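You operate a simulated robot arm through the tools that you are given. There is no shell and no other tool. Be economical: measure what you need, move in short steps, check, and stop when the job is done.

Carry out the task below with a simulated two-armed robot. There is one attempt and no reset: what you move stays moved.

Task
Pick up the card sleeve from the top of the grey bench with one hand, pass it to the other hand and put it on the ledge beside the orange cover.

The check looks at the end state, three seconds after you hand in, the way a careful person would. Anything else that was tipped, shoved, dropped, spilled or broken makes it a failure. A push-on lid holds only when it is set on centred and level and pressed home; a screw cap is set on level and turned clockwise until tight.

Robot
Two 7-joint arms with three-finger grippers on one trunk, on a base that drives. Base frame: it is fixed to the floor where the robot stands at the start and does not move with it; the origin is under the middle of the robot, x ahead of it, y to its left, z up; the surface under the hand at the start is at about z = 880. Lengths are in mm, angles in degrees, forces in N, time in s.
The left shoulder is at the start at [34, 154, 1029], the right one opposite. With the tool pointing down near the work surface each hand reaches from about 100 to 620 mm from the robot's upright axis, wherever it stands, measured 20 degrees to its own side. Places, roughly: ledge beside the orange cover (15x25 cm) [-1680, 3820, 740]. Payload 2.69 kg a hand.
The TCP of each hand is the grasp point between the finger pads, 29 mm short of the fingertips. In the tool frame z runs along the fingers and y along their closing line. The gripper opens to 120 mm. The gripper's body begins 78 mm behind the TCP.
Orientation is told as [roll, pitch, yaw] about the base's x, y, z axes, in that order, counted from this pose: with the fingers straight down and closing along the base's y, the tool's x points along the base's -x, its y along +y and its z along -z.

Tools
- The arms move only by the tool apply_moves. It takes "left_motion", "right_motion" or both (then of equal length, played together; a hand with none holds still); each is a list of rows, each a list of 6 numbers: the shift along the base's x, y, z in units of 400 mm (1.0 is 400 mm), then the turn, a rotation vector about the base's x, y, z in units of 120 degrees (1.0 is 120 degrees). In form: [[tx, ty, tz, wx, wy, wz], ...]. A call has 1 to 8 rows; each row is the pose to reach, as a shift and turn from the pose commanded when the call began. "left_hand" and "right_hand" are, for a hand that has rows, the opening, from 0 (shut) to 1 (fully open), set as the call begins (left out, the last holds). A call with a number of a shift or a turn outside -1 to 1 is refused whole. Each row takes 0.2 s and may step no farther than 50 mm and 8.6 degrees from the row before; otherwise, or with a gripper value out of range, the whole call is refused. Where a pose cannot be reached the arm comes as near as it can. A force on the tool above 40 N (or 10 N above the force at the start of the call, whichever is more), or a blocked arm, ends the call early, and 0.2 s more pass. The fingers move at their own pace and stop on an object; they squeeze with about 22 N. The grip force told is the motor's: it shows also when the fingers shut on nothing. Time passes only in rows, and 0.2 s behind the last, so rows that repeat a pose let the fingers close. It gives the time, the measured TCP pose, the force on the tool (base axes), the opening and the grip force at its end, in the units of the frame above (readings bear some noise), with the torque about the TCP (base axes, N m) and any sound that the robot's microphone picked up.
- Cameras (640 x 400 px; columns grow to the right, rows downward): "scene" is now at [140.5, 26.1, 1204.2]; the picture's right is [0.28, -0.96, 0.00], its down [-0.29, -0.08, -0.95] and it looks along [0.92, 0.26, -0.30] (base axes); focal length 248 px, centre (320, 200). "left" rides on the left gripper at [63, 0, -104] in its tool frame; the picture's right is [0.00, 1.00, 0.00], its down [-0.83, 0.00, -0.56] and it looks along [-0.56, 0.00, 0.83] (tool axes); focal length 275 px, centre (320, 200). "right" rides on the right gripper at [63, 0, -104] in its tool frame; the picture's right is [0.00, 1.00, 0.00], its down [-0.83, 0.00, -0.56] and it looks along [-0.56, 0.00, 0.83] (tool axes); focal length 275 px, centre (320, 200). There is no depth. A picture from a camera that has moved, and an enlarged one, comes with that camera's place and axes in the base frame and with its lens.
- grab_frame(camera): a new picture of that camera. It takes no simulated time.
- raise_lower(by): slides the trunk up (or, below 0, down) by that many mm; the arms and the scene camera ride with it, the base frame stays. It gives what a move gives, with no picture.
- roll_base(legs): drives the robot by 1 to 6 legs, each [ahead, left, turn to the left] in mm, mm and degrees, along the robot's own axes; the way and the turn of a leg run together, so that a leg with both is an arc; at most 1500 mm and 180 degrees a leg. The arms and the cameras ride along, it lands a little off, and it stops where it bumps. It gives what a move gives.
- aim_head(pan, tilt): turns the head with the scene camera to pan (to the left, within 80 degrees either way) and tilt (down, from -29 to 69), counted from straight ahead of the robot. It gives what a move gives.
- zoom(camera, box): a new picture of the part [left, top, right, bottom] of that camera's present view, enlarged. It takes no simulated time.
- sign_off(): hands the job in; it is judged then, once.

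Go step by step. Nothing tells you exact positions but the pictures and the camera data: compare them with the known pose of the tool, close in by small moves and look again before you grip or let go. The budget is 120 turns and 108 pictures, counting those below and the enlarged ones. Unless the task says otherwise, let go and move clear before handing in, and close with one line.

The tools are called after "Request:" as a command line: name --argument value ..., lists and objects as JSON in quotes. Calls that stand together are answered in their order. apply_moves: Moves the arms, as the interface text tells. Its arguments: {"type":"object","properties":{"left_motion":{"type":"array","items":{"type":"array","items":{"type":"number"}}},"left_hand":{"type":"number"},"right_motion":{"type":"array","items":{"type":"array","items":{"type":"number"}}},"right_hand":{"type":"number"}},"required":[]} The other tools are called the same way: raise_lower (by) slides the trunk up or down; roll_base (legs) drives the base; aim_head (pan, tilt) turns the head that bears the scene camera; grab_frame (camera) takes a picture; zoom (camera, box) takes an enlarged picture of a part of a camera's view; sign_off () hands the job in.

At the start:

```text
time: 0.0
left_ee_pos: [310.5, 262.3, 1100.2]
left_ee_rot: [0.1, -0.1, 0.1]
left_ft_force: [-0.7, 0.4, 0.3]
left_torque: [-0.02, 0.01, 0.03]
left_width: 120.3
left_grip_force: 0.2
right_ee_pos: [339.9, -42.1, 1129.8]
right_ee_rot: [0.0, 0.1, 0.0]
right_ft_force: [-1.0, -0.2, 0.2]
right_torque: [-0.02, -0.04, 0.0]
right_width: 120.2
right_grip_force: 0.0
trunk travel left (down, up): [-394.0, 44.0]
robot x, y, heading: [-0.2, 1.9, 0.2]
head pan, tilt: [16.0, 17.7]
```

scene: 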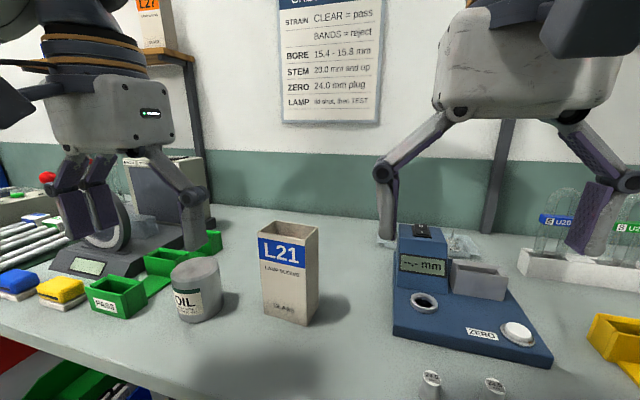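
right: 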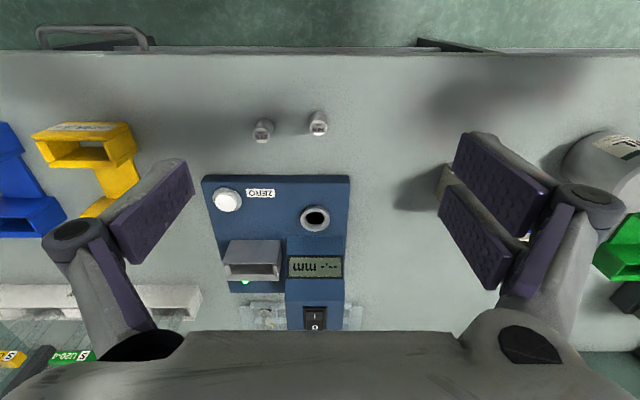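
left: 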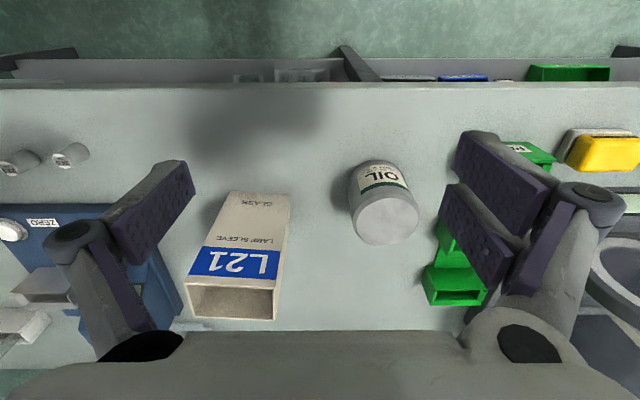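

The card sleeve (L21) stands near [477, 176], with its top at about z 1037. I'll look at it more closely, then turn the head toward the ledge.

Request:
zoom --camera "scene" --box '[160, 200, 400, 350]'

Request:
zoom --camera "left" --box '[140, 160, 460, 360]'

Request:
aim_head --pan 80 --tilt 10

Request:
grab_frame --camera "scene"

```text
2.67 times, centred on (280, 275) of scene
camera zoom: at [140.5, 26.1, 1204.2], right [0.28, -0.96, 0.0], down [-0.29, -0.08, -0.95], along [0.92, 0.26, -0.3], focal length 662 px, centre (427, 0)
```

zoom: 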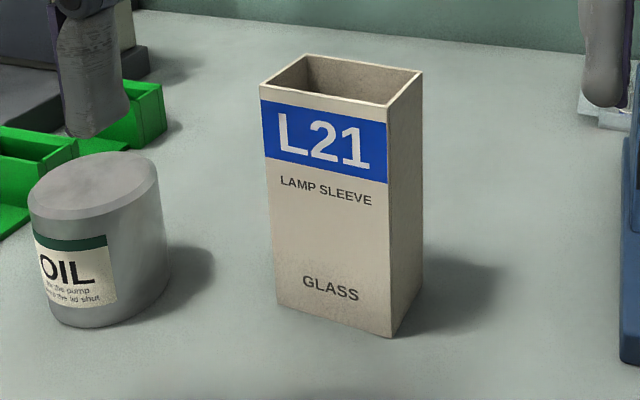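

```text
2.00 times, centred on (300, 260) of left
camera zoom: at [247.5, 261.5, 1205.4], right [0.0, 1.0, 0.0], down [0.83, 0.0, 0.56], along [0.56, 0.0, -0.83], focal length 551 px, centre (360, 80)
```

zoom: 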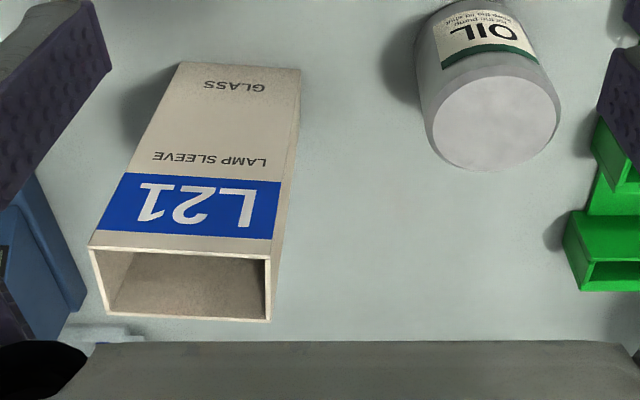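

```text
time: 1.3
left_ee_pos: [312.0, 261.0, 1102.9]
left_ee_rot: [0.0, -0.1, 0.2]
left_ft_force: [-0.6, 0.0, 0.1]
left_torque: [0.01, -0.01, 0.0]
left_width: 120.1
left_grip_force: 0.0
right_ee_pos: [341.4, -41.1, 1129.0]
right_ee_rot: [-0.1, 0.0, 0.0]
right_ft_force: [0.3, 0.5, 1.0]
right_torque: [0.0, -0.01, 0.02]
right_width: 120.0
right_grip_force: 0.0
trunk travel left (down, up): [-394.0, 44.0]
robot x, y, heading: [1.2, -1.8, 0.1]
head pan, tilt: [80.0, 10.0]
```

```text
102 pictures are left
camera scene: at [67.0, 92.0, 1216.7], right [0.98, -0.17, 0.0], down [-0.03, -0.17, -0.98], along [0.17, 0.97, -0.17], focal length 248 px, centre (320, 200)
```

scene: 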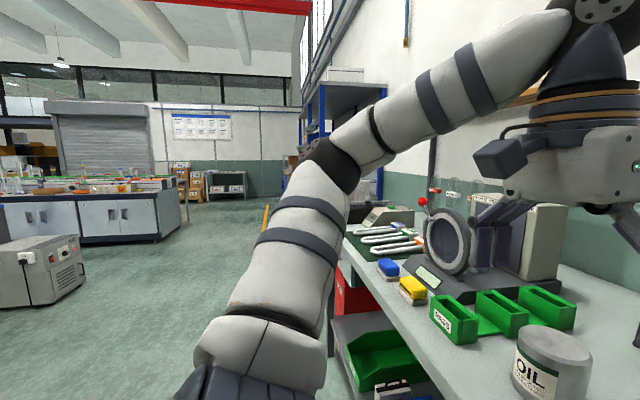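

I'll zoom in toward the ledge.

Request:
zoom --camera "scene" --box '[0, 140, 240, 290]'

Request:
zoom --camera "scene" --box '[80, 160, 200, 235]'

```text
2.67 times, centred on (120, 215) of scene
camera zoom: at [67.0, 92.0, 1216.7], right [0.98, -0.17, 0.0], down [-0.03, -0.17, -0.98], along [0.17, 0.97, -0.17], focal length 662 px, centre (853, 160)
```

zoom: 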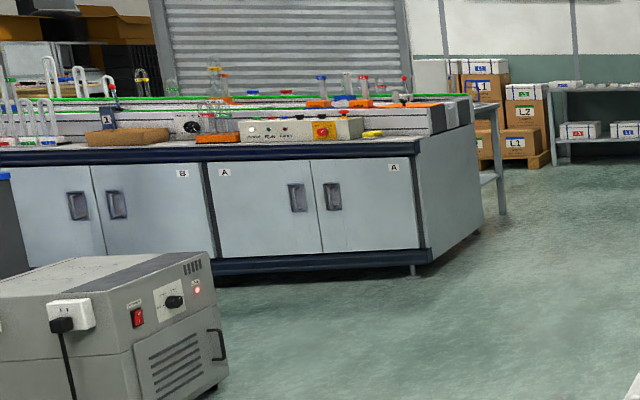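

```text
5.33 times, centred on (140, 198) of scene
camera zoom: at [67.0, 92.0, 1216.7], right [0.98, -0.17, 0.0], down [-0.03, -0.17, -0.98], along [0.17, 0.97, -0.17], focal length 1325 px, centre (1280, 213)
```

zoom: 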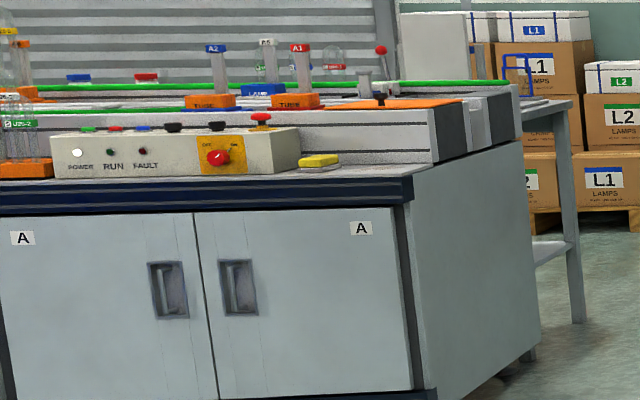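

The ledge is the front deck of the conveyor bench, to the right of the control box. My plan is for the left hand to grip the sleeve from above across its thin side (52 mm), and for the right hand to take it from the front across the 84 mm side. First I'll bring the left hand over the sleeve and turn it.

Request:
apply_moves --left_motion '[[0, 0, 0.05, 0, 0, 0.066], [0.05, -0.02, 0.1, 0, 0, 0.132], [0.1, -0.05, 0.1, 0, 0, 0.198], [0.17, -0.08, 0.1, 0, 0, 0.264], [0.24, -0.11, 0.1, 0, 0, 0.33], [0.31, -0.15, 0.1, 0, 0, 0.396], [0.37, -0.18, 0.1, 0, 0, 0.462], [0.43, -0.2125, 0.1, 0, 0, 0.528]]' --right_motion '[[0, -0.03, 0, 0, 0, 0], [0, -0.06, 0, 0, 0, 0], [0, -0.1, 0, 0, 0, 0], [0, -0.14, 0, 0, 0, 0], [0, -0.18, 0, 0, 0, 0], [0, -0.22, 0, 0, 0, 0], [0, -0.25, 0, 0, 0, 0], [0, -0.25, 0, 0, 0, 0]]'

Request:
apply_moves --left_motion '[[0, 0, 0, 0, 0, 0.065], [0, 0, 0, 0, 0, 0.13], [0, 0, 0, 0, 0, 0.172], [0, 0, 0, 0, 0, 0.172]]'

Request:
aim_head --pan 16 --tilt 18

Request:
grab_frame --camera "scene"

Request:
grab_frame --camera "left"

```text
time: 3.1
left_ee_pos: [482.3, 177.2, 1139.3]
left_ee_rot: [0.0, -0.2, 63.5]
left_ft_force: [1.0, 0.3, 0.6]
left_torque: [0.03, 0.0, 0.0]
left_width: 119.9
left_grip_force: 0.2
left hand out of reach, approached as far as the arm can: row 1, 2
right_ee_pos: [340.7, -144.0, 1130.5]
right_ee_rot: [0.0, 0.1, 0.1]
right_ft_force: [-0.5, -0.8, -0.7]
right_torque: [0.02, 0.04, 0.02]
right_width: 119.9
right_grip_force: 0.1
trunk travel left (down, up): [-394.0, 44.0]
robot x, y, heading: [-1.0, -0.9, 0.0]
head pan, tilt: [80.0, 10.0]
```

```text
time: 4.1
left_ee_pos: [483.4, 176.8, 1139.7]
left_ee_rot: [0.0, -0.1, 84.2]
left_ft_force: [0.3, -0.4, -0.5]
left_torque: [-0.02, -0.01, -0.02]
left_width: 120.0
left_grip_force: 0.0
right_ee_pos: [338.2, -143.3, 1130.1]
right_ee_rot: [0.0, 0.0, 0.0]
right_ft_force: [-0.7, 0.4, 0.2]
right_torque: [-0.03, 0.01, -0.02]
right_width: 119.9
right_grip_force: 0.0
trunk travel left (down, up): [-394.0, 44.0]
robot x, y, heading: [0.2, 3.7, 0.1]
head pan, tilt: [80.0, 10.0]
```

```text
time: 5.5
left_ee_pos: [483.0, 176.7, 1140.3]
left_ee_rot: [0.0, -0.1, 84.1]
left_ft_force: [-0.1, 0.1, -0.5]
left_torque: [-0.01, -0.03, -0.01]
left_width: 120.1
left_grip_force: 0.0
right_ee_pos: [338.2, -143.7, 1131.7]
right_ee_rot: [0.0, 0.0, 0.0]
right_ft_force: [0.1, -0.1, -0.2]
right_torque: [0.0, -0.01, -0.02]
right_width: 120.0
right_grip_force: 0.0
trunk travel left (down, up): [-394.0, 44.0]
robot x, y, heading: [1.1, -0.4, 0.1]
head pan, tilt: [16.0, 18.0]
```

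```text
99 pictures are left
camera scene: at [140.4, 26.2, 1203.7], right [0.28, -0.96, 0.0], down [-0.3, -0.09, -0.95], along [0.91, 0.26, -0.31], focal length 248 px, centre (320, 200)
```

scene: 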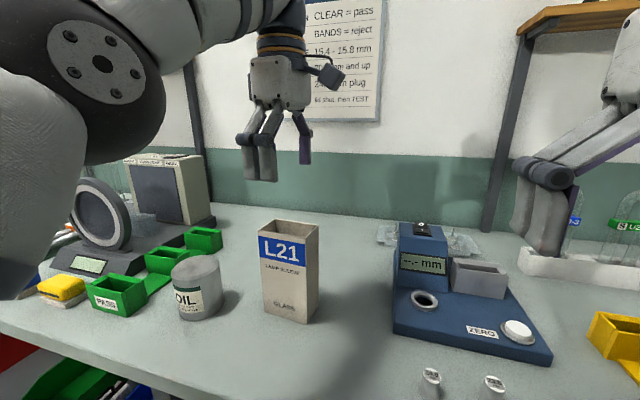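

```text
98 pictures are left
camera left: at [475.9, 113.4, 1244.5], right [-0.99, 0.11, 0.0], down [0.09, 0.83, 0.56], along [0.06, 0.55, -0.83], focal length 275 px, centre (320, 200)
```

left: 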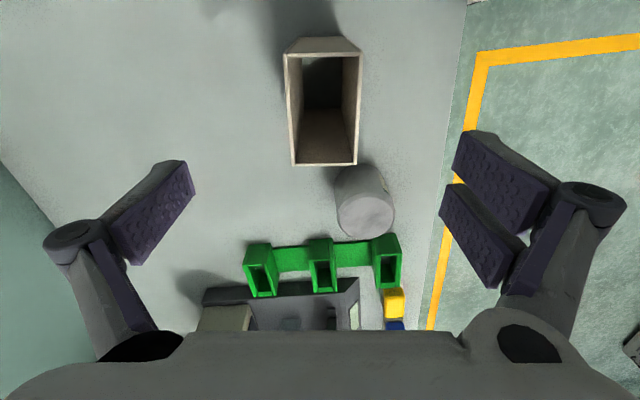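

The hand is well aligned over the sleeve. I'll go down to about z 1008, then look before gripping.

Request:
apply_moves --left_motion '[[-0.005, -0.006, -0.08, 0, 0, 0], [-0.005, -0.006, -0.16, 0, 0, 0], [-0.005, -0.006, -0.24, 0, 0, 0], [-0.005, -0.006, -0.29, 0, 0, 0], [-0.005, -0.006, -0.33, 0, 0, 0], [-0.005, -0.006, -0.33, 0, 0, 0]]'

Request:
grab_frame --camera "scene"

Request:
grab_frame --camera "left"

```text
time: 6.9
left_ee_pos: [480.5, 175.6, 1008.9]
left_ee_rot: [0.0, -0.1, 84.1]
left_ft_force: [0.9, -0.1, -0.5]
left_torque: [-0.01, 0.04, 0.01]
left_width: 120.0
left_grip_force: 0.1
right_ee_pos: [339.6, -143.6, 1131.1]
right_ee_rot: [-0.1, 0.0, -0.1]
right_ft_force: [0.9, 0.6, 0.9]
right_torque: [-0.02, -0.03, -0.01]
right_width: 120.2
right_grip_force: 0.1
trunk travel left (down, up): [-394.0, 44.0]
robot x, y, heading: [-2.0, -0.5, -0.2]
head pan, tilt: [16.0, 18.0]
```

```text
97 pictures are left
camera scene: at [140.3, 26.2, 1203.7], right [0.28, -0.96, 0.0], down [-0.3, -0.09, -0.95], along [0.91, 0.26, -0.31], focal length 248 px, centre (320, 200)
```

scene: 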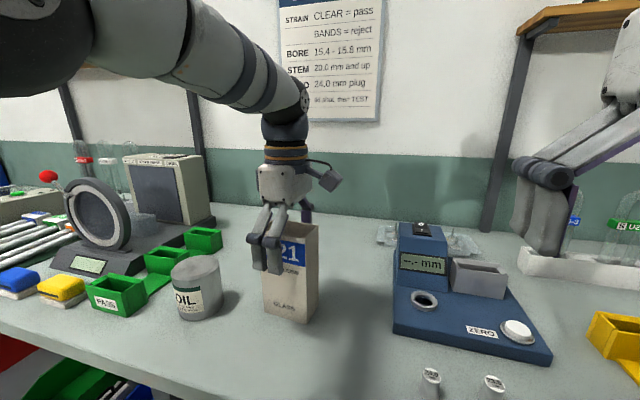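

```text
96 pictures are left
camera left: at [473.8, 111.6, 1112.4], right [-0.99, 0.11, 0.0], down [0.09, 0.83, 0.56], along [0.06, 0.55, -0.83], focal length 275 px, centre (320, 200)
```

left: 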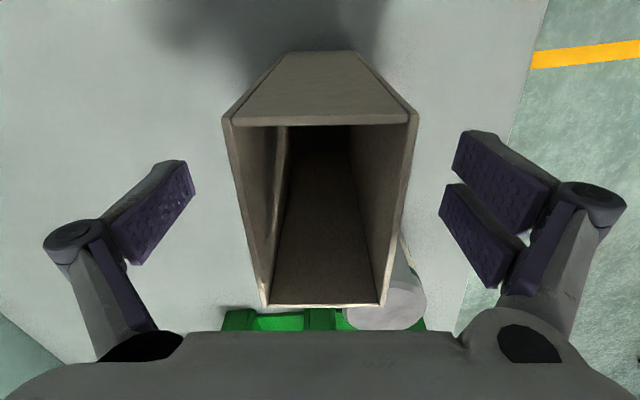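

Both fingers straddle the sleeve, so I'll close the left hand.

Request:
apply_moves --left_motion '[[0, 0, 0, 0, 0, 0], [0, 0, 0, 0, 0, 0], [0, 0, 0, 0, 0, 0], [0, 0, 0, 0, 0, 0]]' --left_hand 0

Request:
grab_frame --camera "left"

Request:
grab_frame --camera "scene"

```text
time: 7.9
left_ee_pos: [480.3, 175.4, 1009.3]
left_ee_rot: [-0.1, -0.2, 84.1]
left_ft_force: [1.0, -0.1, 4.0]
left_torque: [0.02, -0.09, 0.07]
left_width: 53.3
left_grip_force: 22.5
right_ee_pos: [336.3, -143.5, 1132.1]
right_ee_rot: [-0.1, 0.1, 0.1]
right_ft_force: [-0.2, -0.7, 1.1]
right_torque: [0.0, 0.03, 0.01]
right_width: 119.9
right_grip_force: 0.0
trunk travel left (down, up): [-394.0, 44.0]
robot x, y, heading: [1.1, 0.7, 0.1]
head pan, tilt: [16.0, 18.0]
```

```text
95 pictures are left
camera left: at [473.8, 111.5, 1112.9], right [-0.99, 0.11, 0.0], down [0.09, 0.83, 0.56], along [0.06, 0.55, -0.83], focal length 275 px, centre (320, 200)
```

left: 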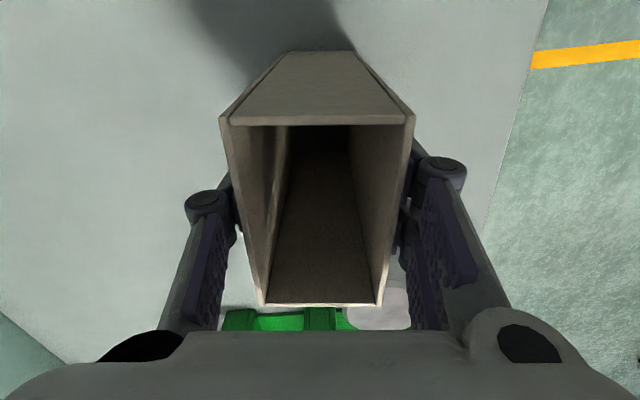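

```text
94 pictures are left
camera scene: at [140.2, 26.1, 1203.8], right [0.28, -0.96, 0.0], down [-0.3, -0.09, -0.95], along [0.91, 0.26, -0.31], focal length 248 px, centre (320, 200)
```

scene: 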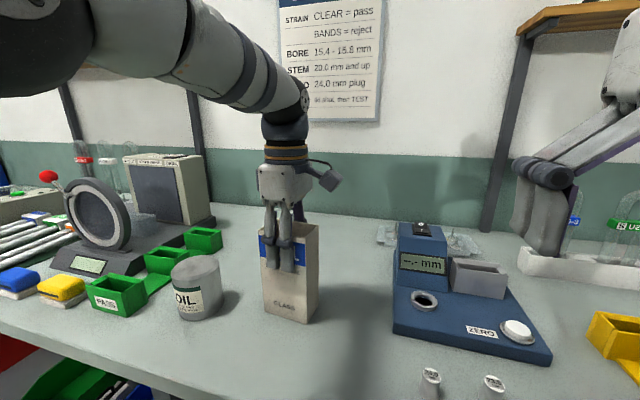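

Grip is holding at 53 mm. I'll lift it straight up.

Request:
apply_moves --left_motion '[[0, 0, 0.05, 0, 0, 0], [0, 0, 0.1, 0, 0, 0], [0, 0, 0.17, 0, 0, 0], [0, 0, 0.25, 0, 0, 0], [-0.03, -0.04, 0.33, 0, 0, 0.025], [-0.07, -0.08, 0.4, 0, 0, 0.049], [-0.1, -0.12, 0.45, 0, 0, 0.049], [-0.1, -0.12, 0.45, 0, 0, 0.049]]'

Request:
grab_frame --camera "scene"

```text
time: 9.7
left_ee_pos: [433.2, 124.5, 1180.9]
left_ee_rot: [-0.1, -0.1, 90.0]
left_ft_force: [-0.1, 0.2, -0.9]
left_torque: [-0.01, -0.01, 0.02]
left_width: 53.1
left_grip_force: 22.2
left hand out of reach, approached as far as the arm can: row 7, 8
right_ee_pos: [338.0, -142.4, 1131.8]
right_ee_rot: [0.1, 0.0, 0.0]
right_ft_force: [-0.5, 0.3, -0.7]
right_torque: [-0.03, -0.01, -0.02]
right_width: 120.2
right_grip_force: 0.0
trunk travel left (down, up): [-394.0, 44.0]
robot x, y, heading: [0.5, 0.4, 0.2]
head pan, tilt: [16.0, 18.0]
```

```text
93 pictures are left
camera scene: at [141.1, 26.6, 1203.5], right [0.28, -0.96, 0.0], down [-0.3, -0.09, -0.95], along [0.91, 0.26, -0.31], focal length 248 px, centre (320, 200)
```

scene: 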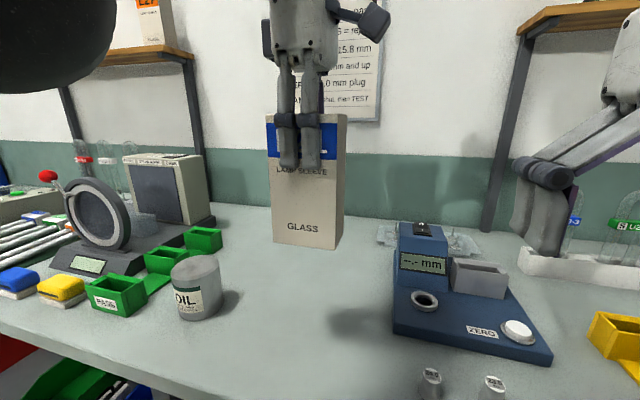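

The sleeve is up and level. I'll lower it slightly, check the right side, and back the robot away from the bench to get free space for the hand-over.

Request:
aim_head --pan -80 --tilt 25

Request:
grab_frame --camera "scene"

Request:
aim_head --pan 80 --tilt 30

Request:
grab_frame --camera "scene"

```text
time: 11.4
left_ee_pos: [432.4, 124.3, 1180.9]
left_ee_rot: [-0.2, 0.0, 90.0]
left_ft_force: [0.3, 0.1, -0.8]
left_torque: [0.0, 0.0, -0.03]
left_width: 53.3
left_grip_force: 22.1
right_ee_pos: [338.1, -144.1, 1131.7]
right_ee_rot: [0.0, 0.0, 0.0]
right_ft_force: [0.6, -0.4, 0.4]
right_torque: [0.02, 0.01, 0.01]
right_width: 120.0
right_grip_force: 0.0
trunk travel left (down, up): [-394.0, 44.0]
robot x, y, heading: [0.6, 5.7, -0.2]
head pan, tilt: [-80.0, 25.0]
```

```text
92 pictures are left
camera scene: at [66.8, -90.3, 1192.3], right [-0.98, -0.17, 0.0], down [-0.07, 0.42, -0.91], along [0.16, -0.89, -0.42], focal length 248 px, centre (320, 200)
```

scene: 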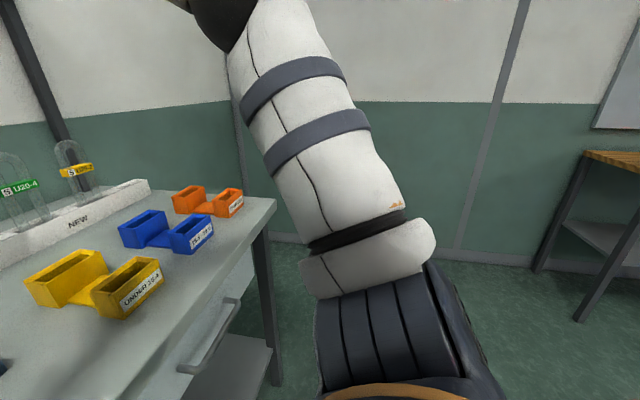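

```text
time: 13.9
left_ee_pos: [432.3, 121.8, 1180.7]
left_ee_rot: [-0.2, 0.0, 90.0]
left_ft_force: [0.5, 0.2, -0.7]
left_torque: [-0.02, 0.01, 0.0]
left_width: 52.9
left_grip_force: 22.1
right_ee_pos: [338.2, -144.0, 1130.6]
right_ee_rot: [0.0, 0.0, 0.0]
right_ft_force: [-0.3, -0.1, -0.8]
right_torque: [-0.02, -0.01, 0.0]
right_width: 119.9
right_grip_force: 0.0
trunk travel left (down, up): [-394.0, 44.0]
robot x, y, heading: [-2.2, 1.8, 0.1]
head pan, tilt: [80.0, 30.0]
```

```text
91 pictures are left
camera scene: at [66.5, 89.5, 1184.4], right [0.98, -0.17, 0.0], down [-0.09, -0.49, -0.87], along [0.15, 0.85, -0.5], focal length 248 px, centre (320, 200)
```

scene: 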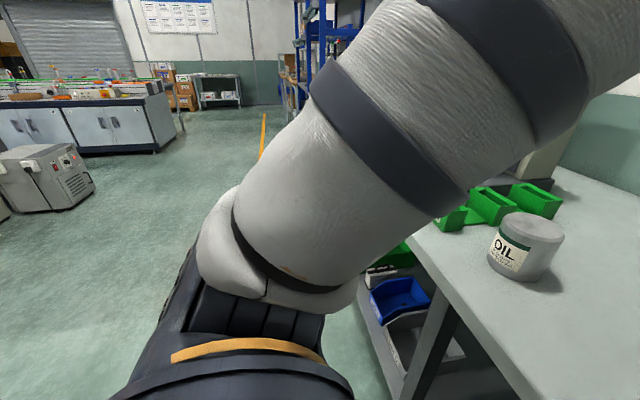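

It's clear around the robot. I'll back off 350 mm.

Request:
roll_base --legs '[[-350, 0, 0]]'

Request:
aim_head --pan 0 --tilt 20

Request:
grab_frame --camera "scene"

```text
time: 16.1
left_ee_pos: [78.5, 122.7, 1181.0]
left_ee_rot: [-0.1, 0.0, 89.8]
left_ft_force: [0.3, -0.1, 0.1]
left_torque: [0.03, -0.06, 0.0]
left_width: 53.5
left_grip_force: 22.2
right_ee_pos: [-17.0, -143.0, 1130.2]
right_ee_rot: [-0.1, -0.1, -0.2]
right_ft_force: [0.2, -0.3, 0.9]
right_torque: [0.01, -0.02, 0.02]
right_width: 120.1
right_grip_force: 0.1
trunk travel left (down, up): [-394.0, 44.0]
robot x, y, heading: [-355.4, -0.1, -0.3]
head pan, tilt: [80.0, 30.0]
```

```text
time: 17.7
left_ee_pos: [78.9, 122.7, 1181.3]
left_ee_rot: [-0.2, 0.0, 89.8]
left_ft_force: [-0.4, 0.3, -0.2]
left_torque: [0.01, 0.04, 0.02]
left_width: 53.4
left_grip_force: 21.9
right_ee_pos: [-16.1, -142.9, 1131.3]
right_ee_rot: [-0.1, 0.1, -0.3]
right_ft_force: [1.0, -0.5, -0.1]
right_torque: [0.01, -0.01, -0.04]
right_width: 120.1
right_grip_force: 0.0
trunk travel left (down, up): [-394.0, 44.0]
robot x, y, heading: [-351.5, 0.3, -0.1]
head pan, tilt: [0.0, 20.0]
```

```text
90 pictures are left
camera scene: at [-210.3, 0.6, 1200.4], right [0.0, -1.0, 0.0], down [-0.34, 0.0, -0.94], along [0.94, 0.0, -0.34], focal length 248 px, centre (320, 200)
```

scene: 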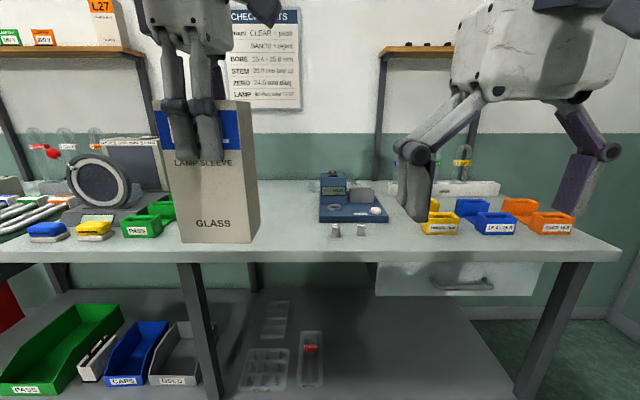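

Now I'll bring the sleeve down and toward the middle while pitching the right hand so its fingers point forward.

Request:
apply_moves --left_motion '[[0, -0.02, -0.02, 0, 0, 0], [0, -0.04, -0.04, 0, 0, 0], [0, -0.06, -0.06, 0, 0, 0], [0, -0.08, -0.08, 0, 0, 0], [0, -0.1, -0.1, 0, 0, 0], [0, -0.12, -0.12, 0, 0, 0], [0, -0.14, -0.14, 0, 0, 0], [0, -0.15, -0.15, 0, 0, 0]]' --right_motion '[[0, -0.02, -0.02, 0, -0.07, 0], [0, -0.04, -0.04, 0, -0.14, 0], [0, -0.06, -0.06, 0, -0.21, 0], [0, -0.08, -0.08, 0, -0.28, 0], [0, -0.1, -0.1, 0, -0.35, 0], [0, -0.1, -0.12, 0, -0.42, 0], [0, -0.1, -0.14, 0, -0.49, 0], [0, -0.1, -0.15, 0, -0.56, 0]]'

Request:
apply_moves --right_motion '[[0, 0, 0, 0, -0.07, 0], [0, 0, 0, 0, -0.14, 0], [0, 0, 0, 0, -0.19, 0], [0, 0, 0, 0, -0.19, 0]]'

Request:
aim_head --pan 0 --tilt 30

Request:
grab_frame --camera "scene"

Request:
grab_frame --camera "right"

```text
time: 19.5
left_ee_pos: [79.8, 63.5, 1120.6]
left_ee_rot: [-0.2, 0.0, 89.8]
left_ft_force: [0.2, 0.3, -0.4]
left_torque: [0.05, -0.01, 0.04]
left_width: 53.0
left_grip_force: 22.2
right_ee_pos: [21.4, -167.0, 1118.0]
right_ee_rot: [0.5, -67.4, -0.5]
right_ft_force: [-0.2, 0.3, 0.4]
right_torque: [-0.01, 0.0, -0.01]
right_width: 119.9
right_grip_force: 0.1
right hand out of reach, approached as far as the arm can: row 7, 8
trunk travel left (down, up): [-394.0, 44.0]
robot x, y, heading: [-354.6, -0.1, -0.2]
head pan, tilt: [0.0, 20.0]
```

```text
time: 20.5
left_ee_pos: [79.2, 63.8, 1120.0]
left_ee_rot: [-0.1, 0.0, 89.8]
left_ft_force: [0.0, -0.6, -1.3]
left_torque: [0.0, -0.01, 0.01]
left_width: 53.1
left_grip_force: 22.3
right_ee_pos: [69.8, -140.3, 1159.2]
right_ee_rot: [96.8, -89.8, -96.7]
right_ft_force: [-0.1, -0.4, 0.1]
right_torque: [0.04, 0.01, 0.01]
right_width: 119.8
right_grip_force: 0.0
right hand out of reach, approached as far as the arm can: row 1, 2, 3, 4
trunk travel left (down, up): [-394.0, 44.0]
robot x, y, heading: [-352.1, 0.1, -0.5]
head pan, tilt: [0.0, 20.0]
```

```text
time: 21.2
left_ee_pos: [79.7, 63.2, 1120.6]
left_ee_rot: [-0.3, 0.0, 89.8]
left_ft_force: [0.4, -0.2, 0.1]
left_torque: [0.03, -0.01, 0.0]
left_width: 53.2
left_grip_force: 22.4
right_ee_pos: [69.3, -140.2, 1160.9]
right_ee_rot: [84.4, -89.9, -84.2]
right_ft_force: [0.0, -0.4, -0.1]
right_torque: [0.02, 0.01, -0.03]
right_width: 119.8
right_grip_force: 0.1
trunk travel left (down, up): [-394.0, 44.0]
robot x, y, heading: [-355.0, -0.0, -0.3]
head pan, tilt: [0.0, 30.0]
```

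```text
89 pictures are left
camera scene: at [-213.0, 0.5, 1184.4], right [0.0, -1.0, 0.0], down [-0.5, 0.0, -0.87], along [0.87, 0.0, -0.5], focal length 248 px, centre (320, 200)
```

scene: 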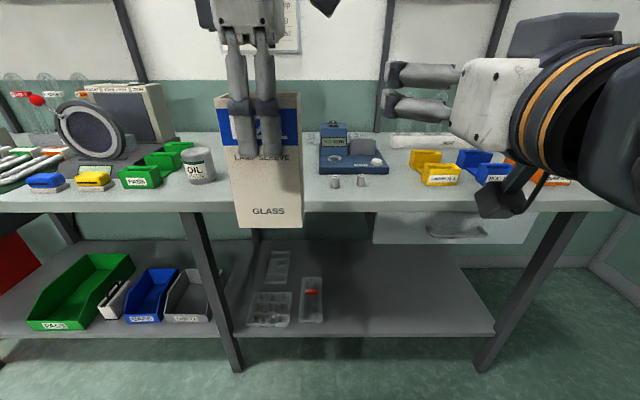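

```text
88 pictures are left
camera right: at [-34.7, -140.1, 1097.2], right [0.0, 1.0, 0.0], down [-0.56, 0.0, 0.83], along [0.83, 0.0, 0.56], focal length 275 px, centre (320, 200)
```

right: 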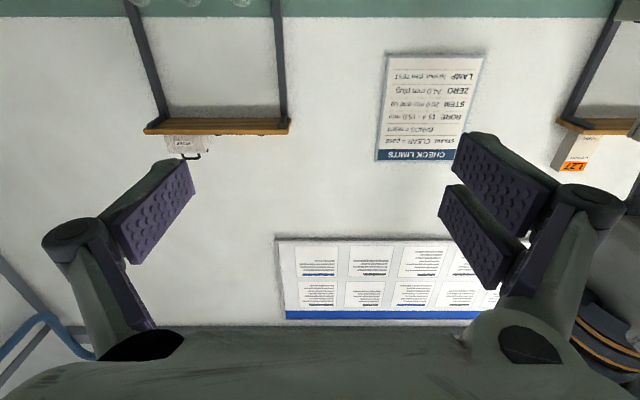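

The right hand can point forward, but only farther out. I'll move both hands outward and see what is reachable.

Request:
apply_moves --left_motion '[[0.04, -0.03, 0, 0, 0, 0], [0.08, -0.06, 0, 0, 0, 0], [0.12, -0.09, 0, 0, 0, 0], [0.16, -0.12, 0, 0, 0, 0], [0.2, -0.15, 0, 0, 0, 0], [0.25, -0.15, 0, 0, 0, 0]]' --right_motion '[[0.05, 0, 0, 0, 0, 0], [0.1, 0, 0, 0, 0, 0], [0.15, 0, 0, 0, 0, 0], [0.2, 0, 0, 0, 0, 0], [0.25, 0, 0, 0, 0, 0], [0.3, 0, 0, 0, 0, 0]]'

Request:
grab_frame --camera "scene"

```text
time: 22.6
left_ee_pos: [118.6, 21.1, 1098.9]
left_ee_rot: [-0.2, 0.1, 89.8]
left_ft_force: [0.5, -0.1, 0.3]
left_torque: [0.0, -0.02, 0.0]
left_width: 53.0
left_grip_force: 22.5
left hand out of reach, approached as far as the arm can: row 3, 4, 5, 6
right_ee_pos: [189.5, -140.2, 1159.4]
right_ee_rot: [77.9, -89.8, -77.9]
right_ft_force: [0.2, 0.6, -0.5]
right_torque: [0.0, 0.01, 0.01]
right_width: 119.9
right_grip_force: 0.0
trunk travel left (down, up): [-394.0, 44.0]
robot x, y, heading: [-356.7, 4.2, -0.2]
head pan, tilt: [0.0, 30.0]
```

```text
87 pictures are left
camera scene: at [-212.5, 0.7, 1184.3], right [0.0, -1.0, 0.0], down [-0.5, 0.0, -0.87], along [0.87, 0.0, -0.5], focal length 248 px, centre (320, 200)
```

scene: 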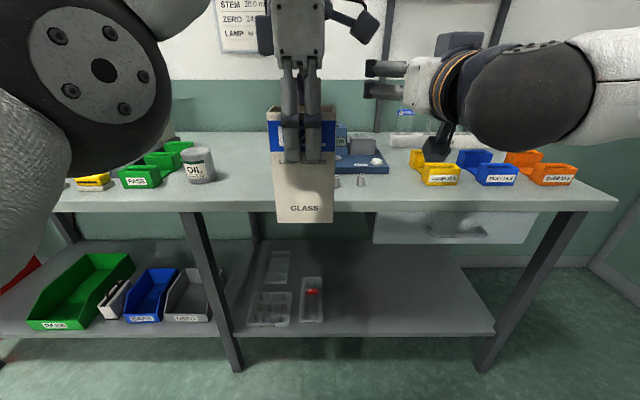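

The left hand is at its limit at [119, 21, 1099]. A side approach is more natural, so I'll turn the right hand to point its fingers left (+y) and close fore-and-aft on the lower part of the sleeve.

Request:
apply_moves --right_motion '[[0, -0.03, -0.04, 0, 0, 0.07], [-0.03, -0.06, -0.08, 0, 0, 0.14], [-0.06, -0.09, -0.12, 0, 0, 0.21], [-0.09, -0.12, -0.16, 0, 0, 0.28], [-0.12, -0.15, -0.2, 0, 0, 0.35], [-0.15, -0.15, -0.24, 0, 0, 0.42], [-0.1775, -0.15, -0.28, 0, 0, 0.49], [-0.1775, -0.15, -0.325, 0, 0, 0.56]]'

Request:
apply_moves --right_motion '[[0, 0, 0, 0, 0, 0.07], [0, 0, 0, 0, 0, 0.14], [0, 0, 0, 0, 0, 0.19], [0, 0, 0, 0, 0, 0.19]]'

Request:
grab_frame --camera "scene"

Request:
grab_frame --camera "right"

```text
time: 24.4
left_ee_pos: [120.8, 20.2, 1098.0]
left_ee_rot: [-0.2, 0.0, 89.8]
left_ft_force: [-0.1, 0.1, -1.4]
left_torque: [0.01, 0.02, 0.02]
left_width: 53.2
left_grip_force: 21.9
right_ee_pos: [120.6, -201.1, 1029.8]
right_ee_rot: [88.2, -89.8, -20.9]
right_ft_force: [0.0, -0.5, -0.2]
right_torque: [0.01, 0.02, 0.05]
right_width: 120.2
right_grip_force: 0.0
trunk travel left (down, up): [-394.0, 44.0]
robot x, y, heading: [-357.3, -0.8, -0.3]
head pan, tilt: [0.0, 30.0]
```

```text
time: 25.4
left_ee_pos: [118.2, 20.4, 1098.5]
left_ee_rot: [-0.2, -0.1, 89.8]
left_ft_force: [0.1, -0.3, 0.1]
left_torque: [0.01, -0.01, -0.02]
left_width: 53.0
left_grip_force: 22.3
right_ee_pos: [119.8, -201.7, 1030.8]
right_ee_rot: [95.7, -89.8, -5.5]
right_ft_force: [-1.1, -1.0, -1.3]
right_torque: [0.03, -0.01, 0.0]
right_width: 120.1
right_grip_force: 0.0
trunk travel left (down, up): [-394.0, 44.0]
robot x, y, heading: [-354.7, 1.8, 0.1]
head pan, tilt: [0.0, 30.0]
```

```text
86 pictures are left
camera scene: at [-213.3, 0.4, 1184.4], right [0.0, -1.0, 0.0], down [-0.5, 0.0, -0.87], along [0.87, 0.0, -0.5], focal length 248 px, centre (320, 200)
```

scene: 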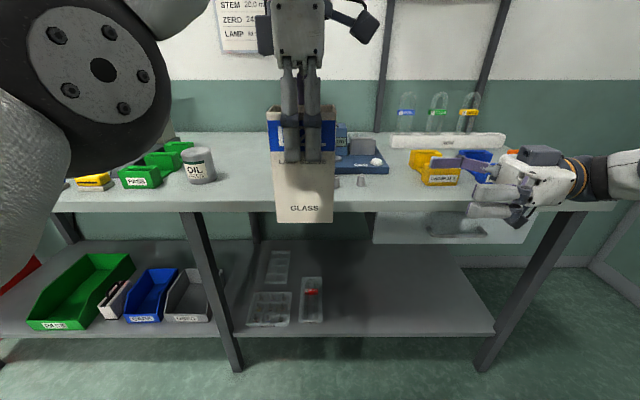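

```text
85 pictures are left
camera right: at [119.9, -304.5, 967.2], right [-1.0, 0.0, 0.0], down [0.0, -0.56, 0.83], along [0.0, 0.83, 0.56], focal length 275 px, centre (320, 200)
```

right: 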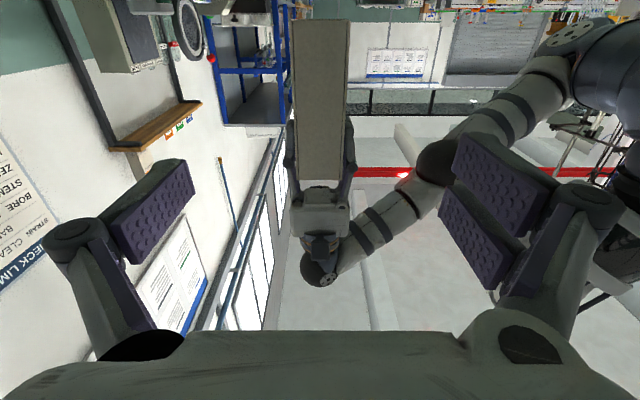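

Well aligned: the sleeve's bottom is at about z 970 and its centre at x≈118. I'll advance the right hand around it.

Request:
apply_moves --right_motion '[[0, 0.09, 0, 0, 0, 0], [0, 0.18, 0, 0, 0, 0], [0, 0.27, 0, 0, 0, 0], [0, 0.36, 0, 0, 0, 0], [0, 0.45, 0, 0, 0, 0], [0, 0.53, 0, 0, 0, 0], [0, 0.53, 0, 0, 0, 0]]'

Request:
grab_frame --camera "scene"

Request:
grab_frame --camera "right"

```text
time: 27.0
left_ee_pos: [119.3, 20.6, 1098.8]
left_ee_rot: [-0.2, -0.1, 89.8]
left_ft_force: [-0.1, -0.4, -0.5]
left_torque: [0.0, -0.02, 0.02]
left_width: 52.9
left_grip_force: 22.3
right_ee_pos: [117.1, 9.3, 1031.9]
right_ee_rot: [93.0, -89.7, -3.0]
right_ft_force: [0.2, -0.5, -0.7]
right_torque: [0.02, -0.03, 0.0]
right_width: 120.0
right_grip_force: 0.1
trunk travel left (down, up): [-394.0, 44.0]
robot x, y, heading: [-353.9, -2.7, -0.2]
head pan, tilt: [0.0, 30.0]
```

```text
84 pictures are left
camera scene: at [-213.1, 0.3, 1184.4], right [0.0, -1.0, 0.0], down [-0.5, 0.0, -0.87], along [0.87, 0.0, -0.5], focal length 248 px, centre (320, 200)
```

scene: 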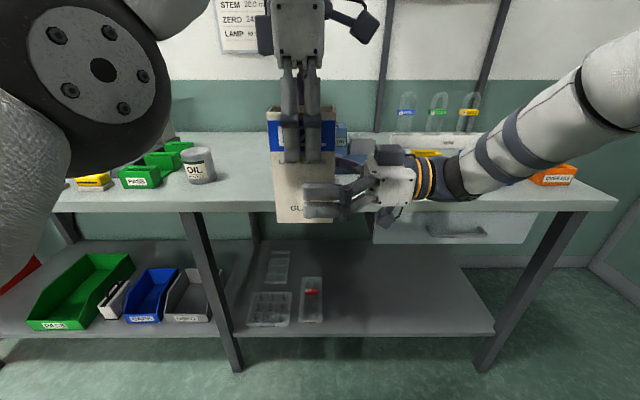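

```text
83 pictures are left
camera right: at [118.3, -93.7, 969.0], right [-1.0, 0.0, 0.0], down [0.0, -0.56, 0.83], along [0.0, 0.83, 0.56], focal length 275 px, centre (320, 200)
```

right: 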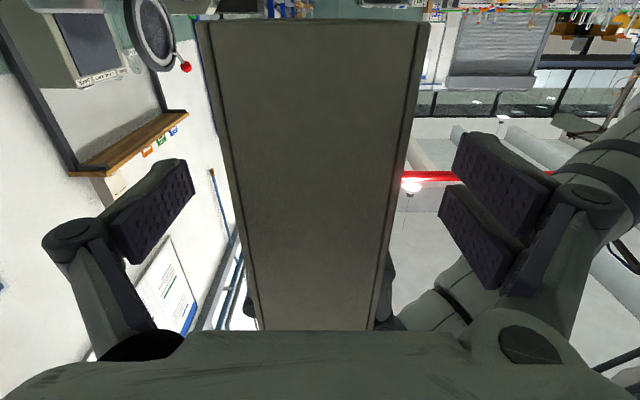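

Centred. I'll close the right hand.

Request:
apply_moves --right_motion '[[0, 0, 0, 0, 0, 0], [0, 0, 0, 0, 0, 0], [0, 0, 0, 0, 0, 0], [0, 0, 0, 0, 0, 0]]' --right_hand 0

Request:
grab_frame --camera "scene"

```text
time: 28.0
left_ee_pos: [120.7, 20.1, 1099.0]
left_ee_rot: [0.0, -0.1, 89.9]
left_ft_force: [-16.2, 6.4, 0.1]
left_torque: [0.36, 0.68, 0.13]
left_width: 53.1
left_grip_force: 21.8
right_ee_pos: [118.4, 10.5, 1030.4]
right_ee_rot: [87.9, -89.9, 1.9]
right_ft_force: [15.1, -6.9, -2.0]
right_torque: [0.08, 0.37, -0.32]
right_width: 53.3
right_grip_force: 21.6
trunk travel left (down, up): [-394.0, 44.0]
robot x, y, heading: [-356.6, -0.2, -0.1]
head pan, tilt: [0.0, 30.0]
```

```text
82 pictures are left
camera scene: at [-213.0, 0.5, 1184.4], right [0.0, -1.0, 0.0], down [-0.5, 0.0, -0.87], along [0.87, 0.0, -0.5], focal length 248 px, centre (320, 200)
```

scene: 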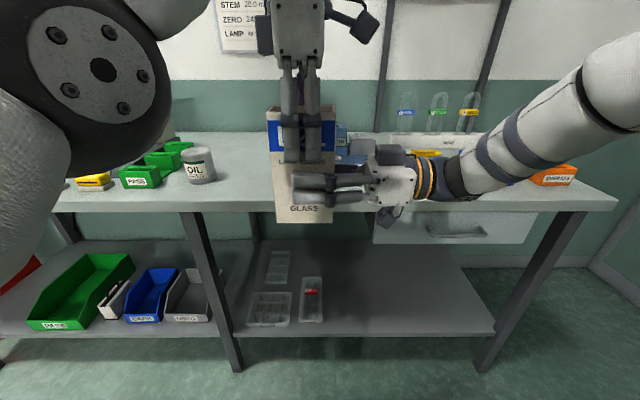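

Both hands hold it. I'll open the left hand, then raise it away.

Request:
apply_moves --left_motion '[[0, 0, 0, 0, 0, 0], [0, 0, 0, 0, 0, 0], [0, 0, 0, 0, 0, 0], [0, 0, 0, 0, 0, 0]]' --left_hand 0.9

Request:
grab_frame --camera "scene"

Request:
grab_frame --camera "right"

```text
time: 29.0
left_ee_pos: [119.4, 20.3, 1099.5]
left_ee_rot: [-0.3, 0.0, 89.8]
left_ft_force: [-0.1, -0.4, -0.5]
left_torque: [-0.02, -0.04, 0.01]
left_width: 108.0
left_grip_force: 0.1
right_ee_pos: [119.0, 9.8, 1031.6]
right_ee_rot: [93.8, -89.8, -3.7]
right_ft_force: [-0.5, -0.6, 0.2]
right_torque: [-0.03, 0.03, 0.01]
right_width: 53.1
right_grip_force: 21.9
trunk travel left (down, up): [-394.0, 44.0]
robot x, y, heading: [-355.6, 3.9, -0.2]
head pan, tilt: [0.0, 30.0]
```

```text
81 pictures are left
camera scene: at [-213.0, 0.5, 1184.4], right [0.0, -1.0, 0.0], down [-0.5, 0.0, -0.87], along [0.87, 0.0, -0.5], focal length 248 px, centre (320, 200)
```

scene: 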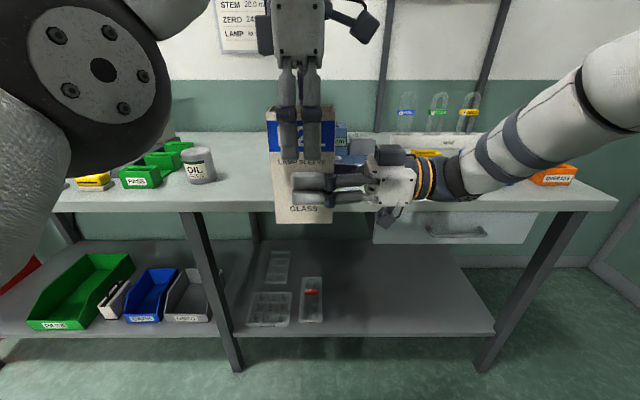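

```text
80 pictures are left
camera right: at [118.3, -93.8, 969.1], right [-1.0, 0.0, 0.0], down [0.0, -0.56, 0.83], along [0.0, 0.83, 0.56], focal length 275 px, centre (320, 200)
```

right: 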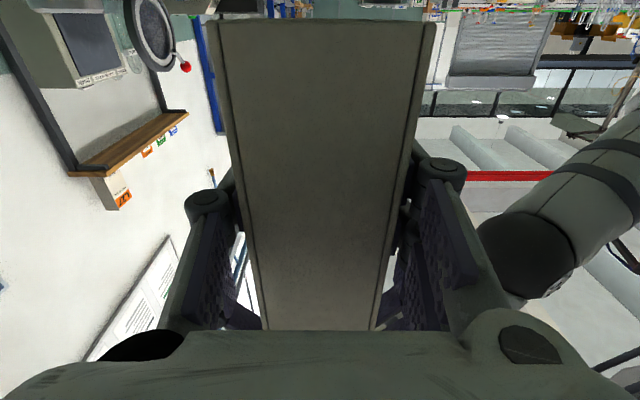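

The hand-over is done. I'll lower the right hand with the sleeve away from the left fingers, then retract the left hand.

Request:
apply_moves --right_motion '[[0, 0, -0.05, 0, 0, 0], [0, 0, -0.1, 0, 0, 0], [0, 0, -0.15, 0, 0, 0], [0, 0, -0.2, 0, 0, 0], [0, 0, -0.22, 0, 0, 0]]'

Request:
apply_moves --left_motion '[[0, 0.06, 0, 0, 0, 0], [-0.04, 0.14, 0, 0, 0, -0.06], [-0.1, 0.22, 0, 0, 0, -0.12], [-0.16, 0.3, 0, 0, 0, -0.18], [-0.22, 0.38, 0, 0, 0, -0.24], [-0.28, 0.45, 0, 0, 0, -0.3], [-0.34, 0.5, 0, 0, 0, -0.36], [-0.4, 0.5, 0, 0, 0, -0.42]]'

Request:
grab_frame --camera "scene"

```text
time: 30.2
left_ee_pos: [118.9, 21.3, 1099.0]
left_ee_rot: [-0.3, 0.0, 89.8]
left_ft_force: [0.2, 0.3, 0.5]
left_torque: [-0.02, 0.02, 0.01]
left_width: 108.1
left_grip_force: 0.0
right_ee_pos: [119.8, 9.6, 941.5]
right_ee_rot: [98.5, -89.8, -8.7]
right_ft_force: [-0.3, 0.1, 0.8]
right_torque: [0.01, 0.02, -0.01]
right_width: 53.1
right_grip_force: 21.3
trunk travel left (down, up): [-394.0, 44.0]
robot x, y, heading: [-354.2, -2.3, -0.2]
head pan, tilt: [0.0, 30.0]
```

```text
time: 32.0
left_ee_pos: [-42.4, 220.3, 1096.3]
left_ee_rot: [-0.2, -0.1, 39.2]
left_ft_force: [1.2, -1.1, -0.4]
left_torque: [0.0, -0.02, -0.01]
left_width: 108.0
left_grip_force: 0.1
right_ee_pos: [119.2, 9.9, 941.5]
right_ee_rot: [94.1, -89.9, -4.1]
right_ft_force: [-0.2, 0.0, 0.2]
right_torque: [-0.02, -0.02, 0.01]
right_width: 53.4
right_grip_force: 22.6
trunk travel left (down, up): [-394.0, 44.0]
robot x, y, heading: [-354.7, 2.9, -0.1]
head pan, tilt: [0.0, 30.0]
```

```text
79 pictures are left
camera scene: at [-213.3, 0.5, 1184.4], right [0.0, -1.0, 0.0], down [-0.5, 0.0, -0.87], along [0.87, 0.0, -0.5], focal length 248 px, centre (320, 200)
```

scene: 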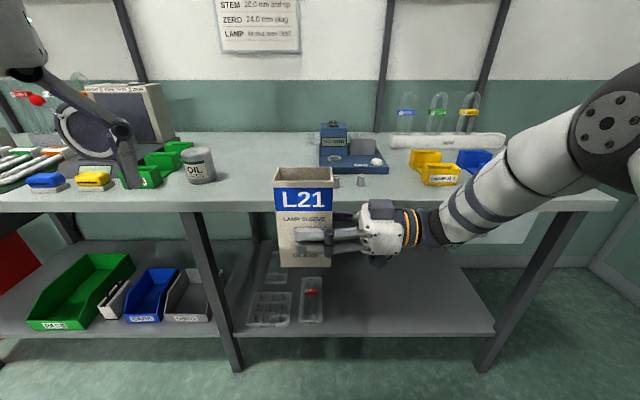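

I'll raise the sleeve a bit, then turn the robot 90° left and look.

Request:
apply_moves --right_motion '[[0, 0, 0.05, 0, 0, 0], [-0.02, 0, 0.1, 0, 0, 0], [-0.05, 0, 0.15, 0, 0, 0], [-0.08, 0, 0.2, 0, 0, 0], [-0.1, 0, 0.2, 0, 0, 0]]'

Request:
roll_base --legs '[[-80, 0, 0], [0, 0, 90]]'

Request:
aim_head --pan 15 --tilt 15

Request:
grab_frame --camera "scene"

```text
time: 33.2
left_ee_pos: [-41.3, 221.4, 1096.9]
left_ee_rot: [-0.2, 0.0, 39.4]
left_ft_force: [-0.2, 0.6, 0.0]
left_torque: [0.02, 0.01, 0.03]
left_width: 107.7
left_grip_force: 0.0
right_ee_pos: [80.1, 11.2, 1022.5]
right_ee_rot: [94.0, -89.7, -3.9]
right_ft_force: [-0.5, 0.0, -0.2]
right_torque: [0.0, -0.01, 0.0]
right_width: 52.9
right_grip_force: 21.8
trunk travel left (down, up): [-394.0, 44.0]
robot x, y, heading: [-353.6, -2.0, -0.1]
head pan, tilt: [0.0, 30.0]
```

```text
time: 38.2
left_ee_pos: [-668.0, 305.1, 1096.7]
left_ee_rot: [-0.2, 0.0, 131.6]
left_ft_force: [-0.5, 0.3, -0.6]
left_torque: [0.0, 0.0, 0.0]
left_width: 108.0
left_grip_force: 0.1
right_ee_pos: [-463.5, 435.0, 1022.3]
right_ee_rot: [93.6, -89.8, 88.7]
right_ft_force: [0.0, -0.3, 0.3]
right_torque: [0.0, -0.02, -0.04]
right_width: 52.9
right_grip_force: 21.9
trunk travel left (down, up): [-394.0, 44.0]
robot x, y, heading: [-436.3, 0.3, 92.3]
head pan, tilt: [0.0, 30.0]
```

```text
time: 39.0
left_ee_pos: [-667.2, 304.6, 1097.6]
left_ee_rot: [-0.2, 0.1, 131.6]
left_ft_force: [0.4, -0.4, 0.0]
left_torque: [-0.01, 0.03, 0.01]
left_width: 107.9
left_grip_force: 0.0
right_ee_pos: [-464.1, 435.4, 1022.7]
right_ee_rot: [93.8, -89.8, 88.4]
right_ft_force: [-0.9, 0.4, 0.8]
right_torque: [0.01, -0.03, 0.02]
right_width: 53.5
right_grip_force: 21.6
trunk travel left (down, up): [-394.0, 44.0]
robot x, y, heading: [-435.1, 1.3, 91.9]
head pan, tilt: [15.0, 15.0]
```

```text
78 pictures are left
camera scene: at [-464.8, 140.9, 1208.5], right [0.96, 0.29, 0.0], down [0.08, -0.25, -0.97], along [-0.28, 0.92, -0.26], focal length 248 px, centre (320, 200)
```

scene: 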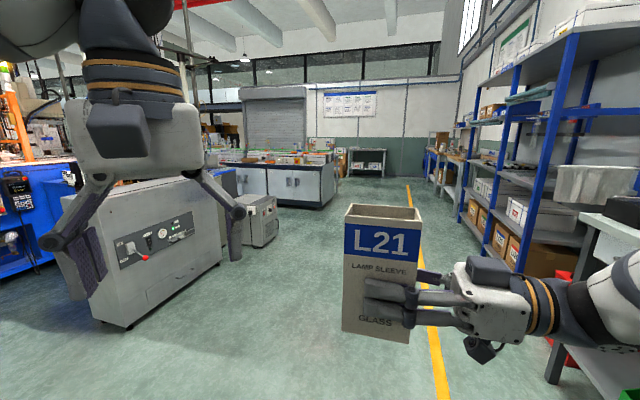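

The path ahead is clear, so I'll drive forward about 2300 mm and look at the bench.

Request:
roll_base --legs '[[1150, 0, 0], [1150, 150, 0]]'

Request:
aim_head --pan 40 --tilt 20

Request:
grab_frame --camera "scene"

```text
time: 50.5
left_ee_pos: [-929.3, 2619.2, 1096.3]
left_ee_rot: [-0.2, 0.0, 133.1]
left_ft_force: [-0.7, 0.5, 0.6]
left_torque: [-0.01, -0.02, 0.01]
left_width: 107.8
left_grip_force: 0.2
right_ee_pos: [-727.4, 2754.2, 1022.9]
right_ee_rot: [93.5, -89.8, 90.2]
right_ft_force: [0.5, 0.3, -0.1]
right_torque: [0.0, -0.02, 0.01]
right_width: 53.0
right_grip_force: 22.0
trunk travel left (down, up): [-394.0, 44.0]
robot x, y, heading: [-690.9, 2322.4, 93.5]
head pan, tilt: [15.0, 15.0]
```

```text
time: 51.3
left_ee_pos: [-929.1, 2619.2, 1096.6]
left_ee_rot: [-0.3, 0.0, 133.0]
left_ft_force: [-0.2, -0.2, 0.3]
left_torque: [0.02, 0.0, 0.03]
left_width: 108.0
left_grip_force: 0.0
right_ee_pos: [-728.2, 2754.6, 1022.7]
right_ee_rot: [93.7, -89.9, 89.9]
right_ft_force: [-1.0, 0.7, -0.3]
right_torque: [0.0, -0.02, 0.01]
right_width: 53.1
right_grip_force: 22.1
trunk travel left (down, up): [-394.0, 44.0]
robot x, y, heading: [-689.9, 2319.5, 93.2]
head pan, tilt: [40.0, 20.0]
```

```text
77 pictures are left
camera scene: at [-756.6, 2439.0, 1200.4], right [0.73, 0.69, 0.0], down [0.23, -0.25, -0.94], along [-0.65, 0.68, -0.34], focal length 248 px, centre (320, 200)
```

scene: 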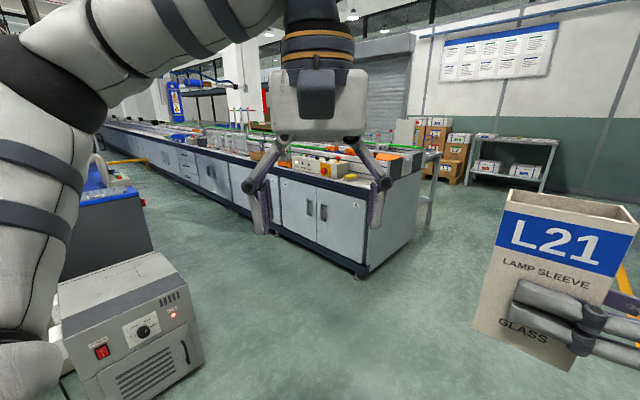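

The front edge of the bench is at about y≈3700, with its right end at x≈-1570. I'll zoom in on the ledge.

Request:
zoom --camera "scene" --box '[280, 120, 440, 220]'

```text
4.00 times, centred on (360, 170) of scene
camera zoom: at [-756.6, 2439.0, 1200.4], right [0.73, 0.69, 0.0], down [0.23, -0.25, -0.94], along [-0.65, 0.68, -0.34], focal length 994 px, centre (160, 320)
```

zoom: 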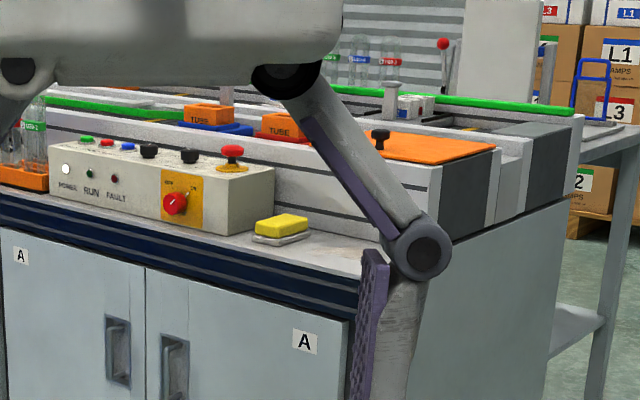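

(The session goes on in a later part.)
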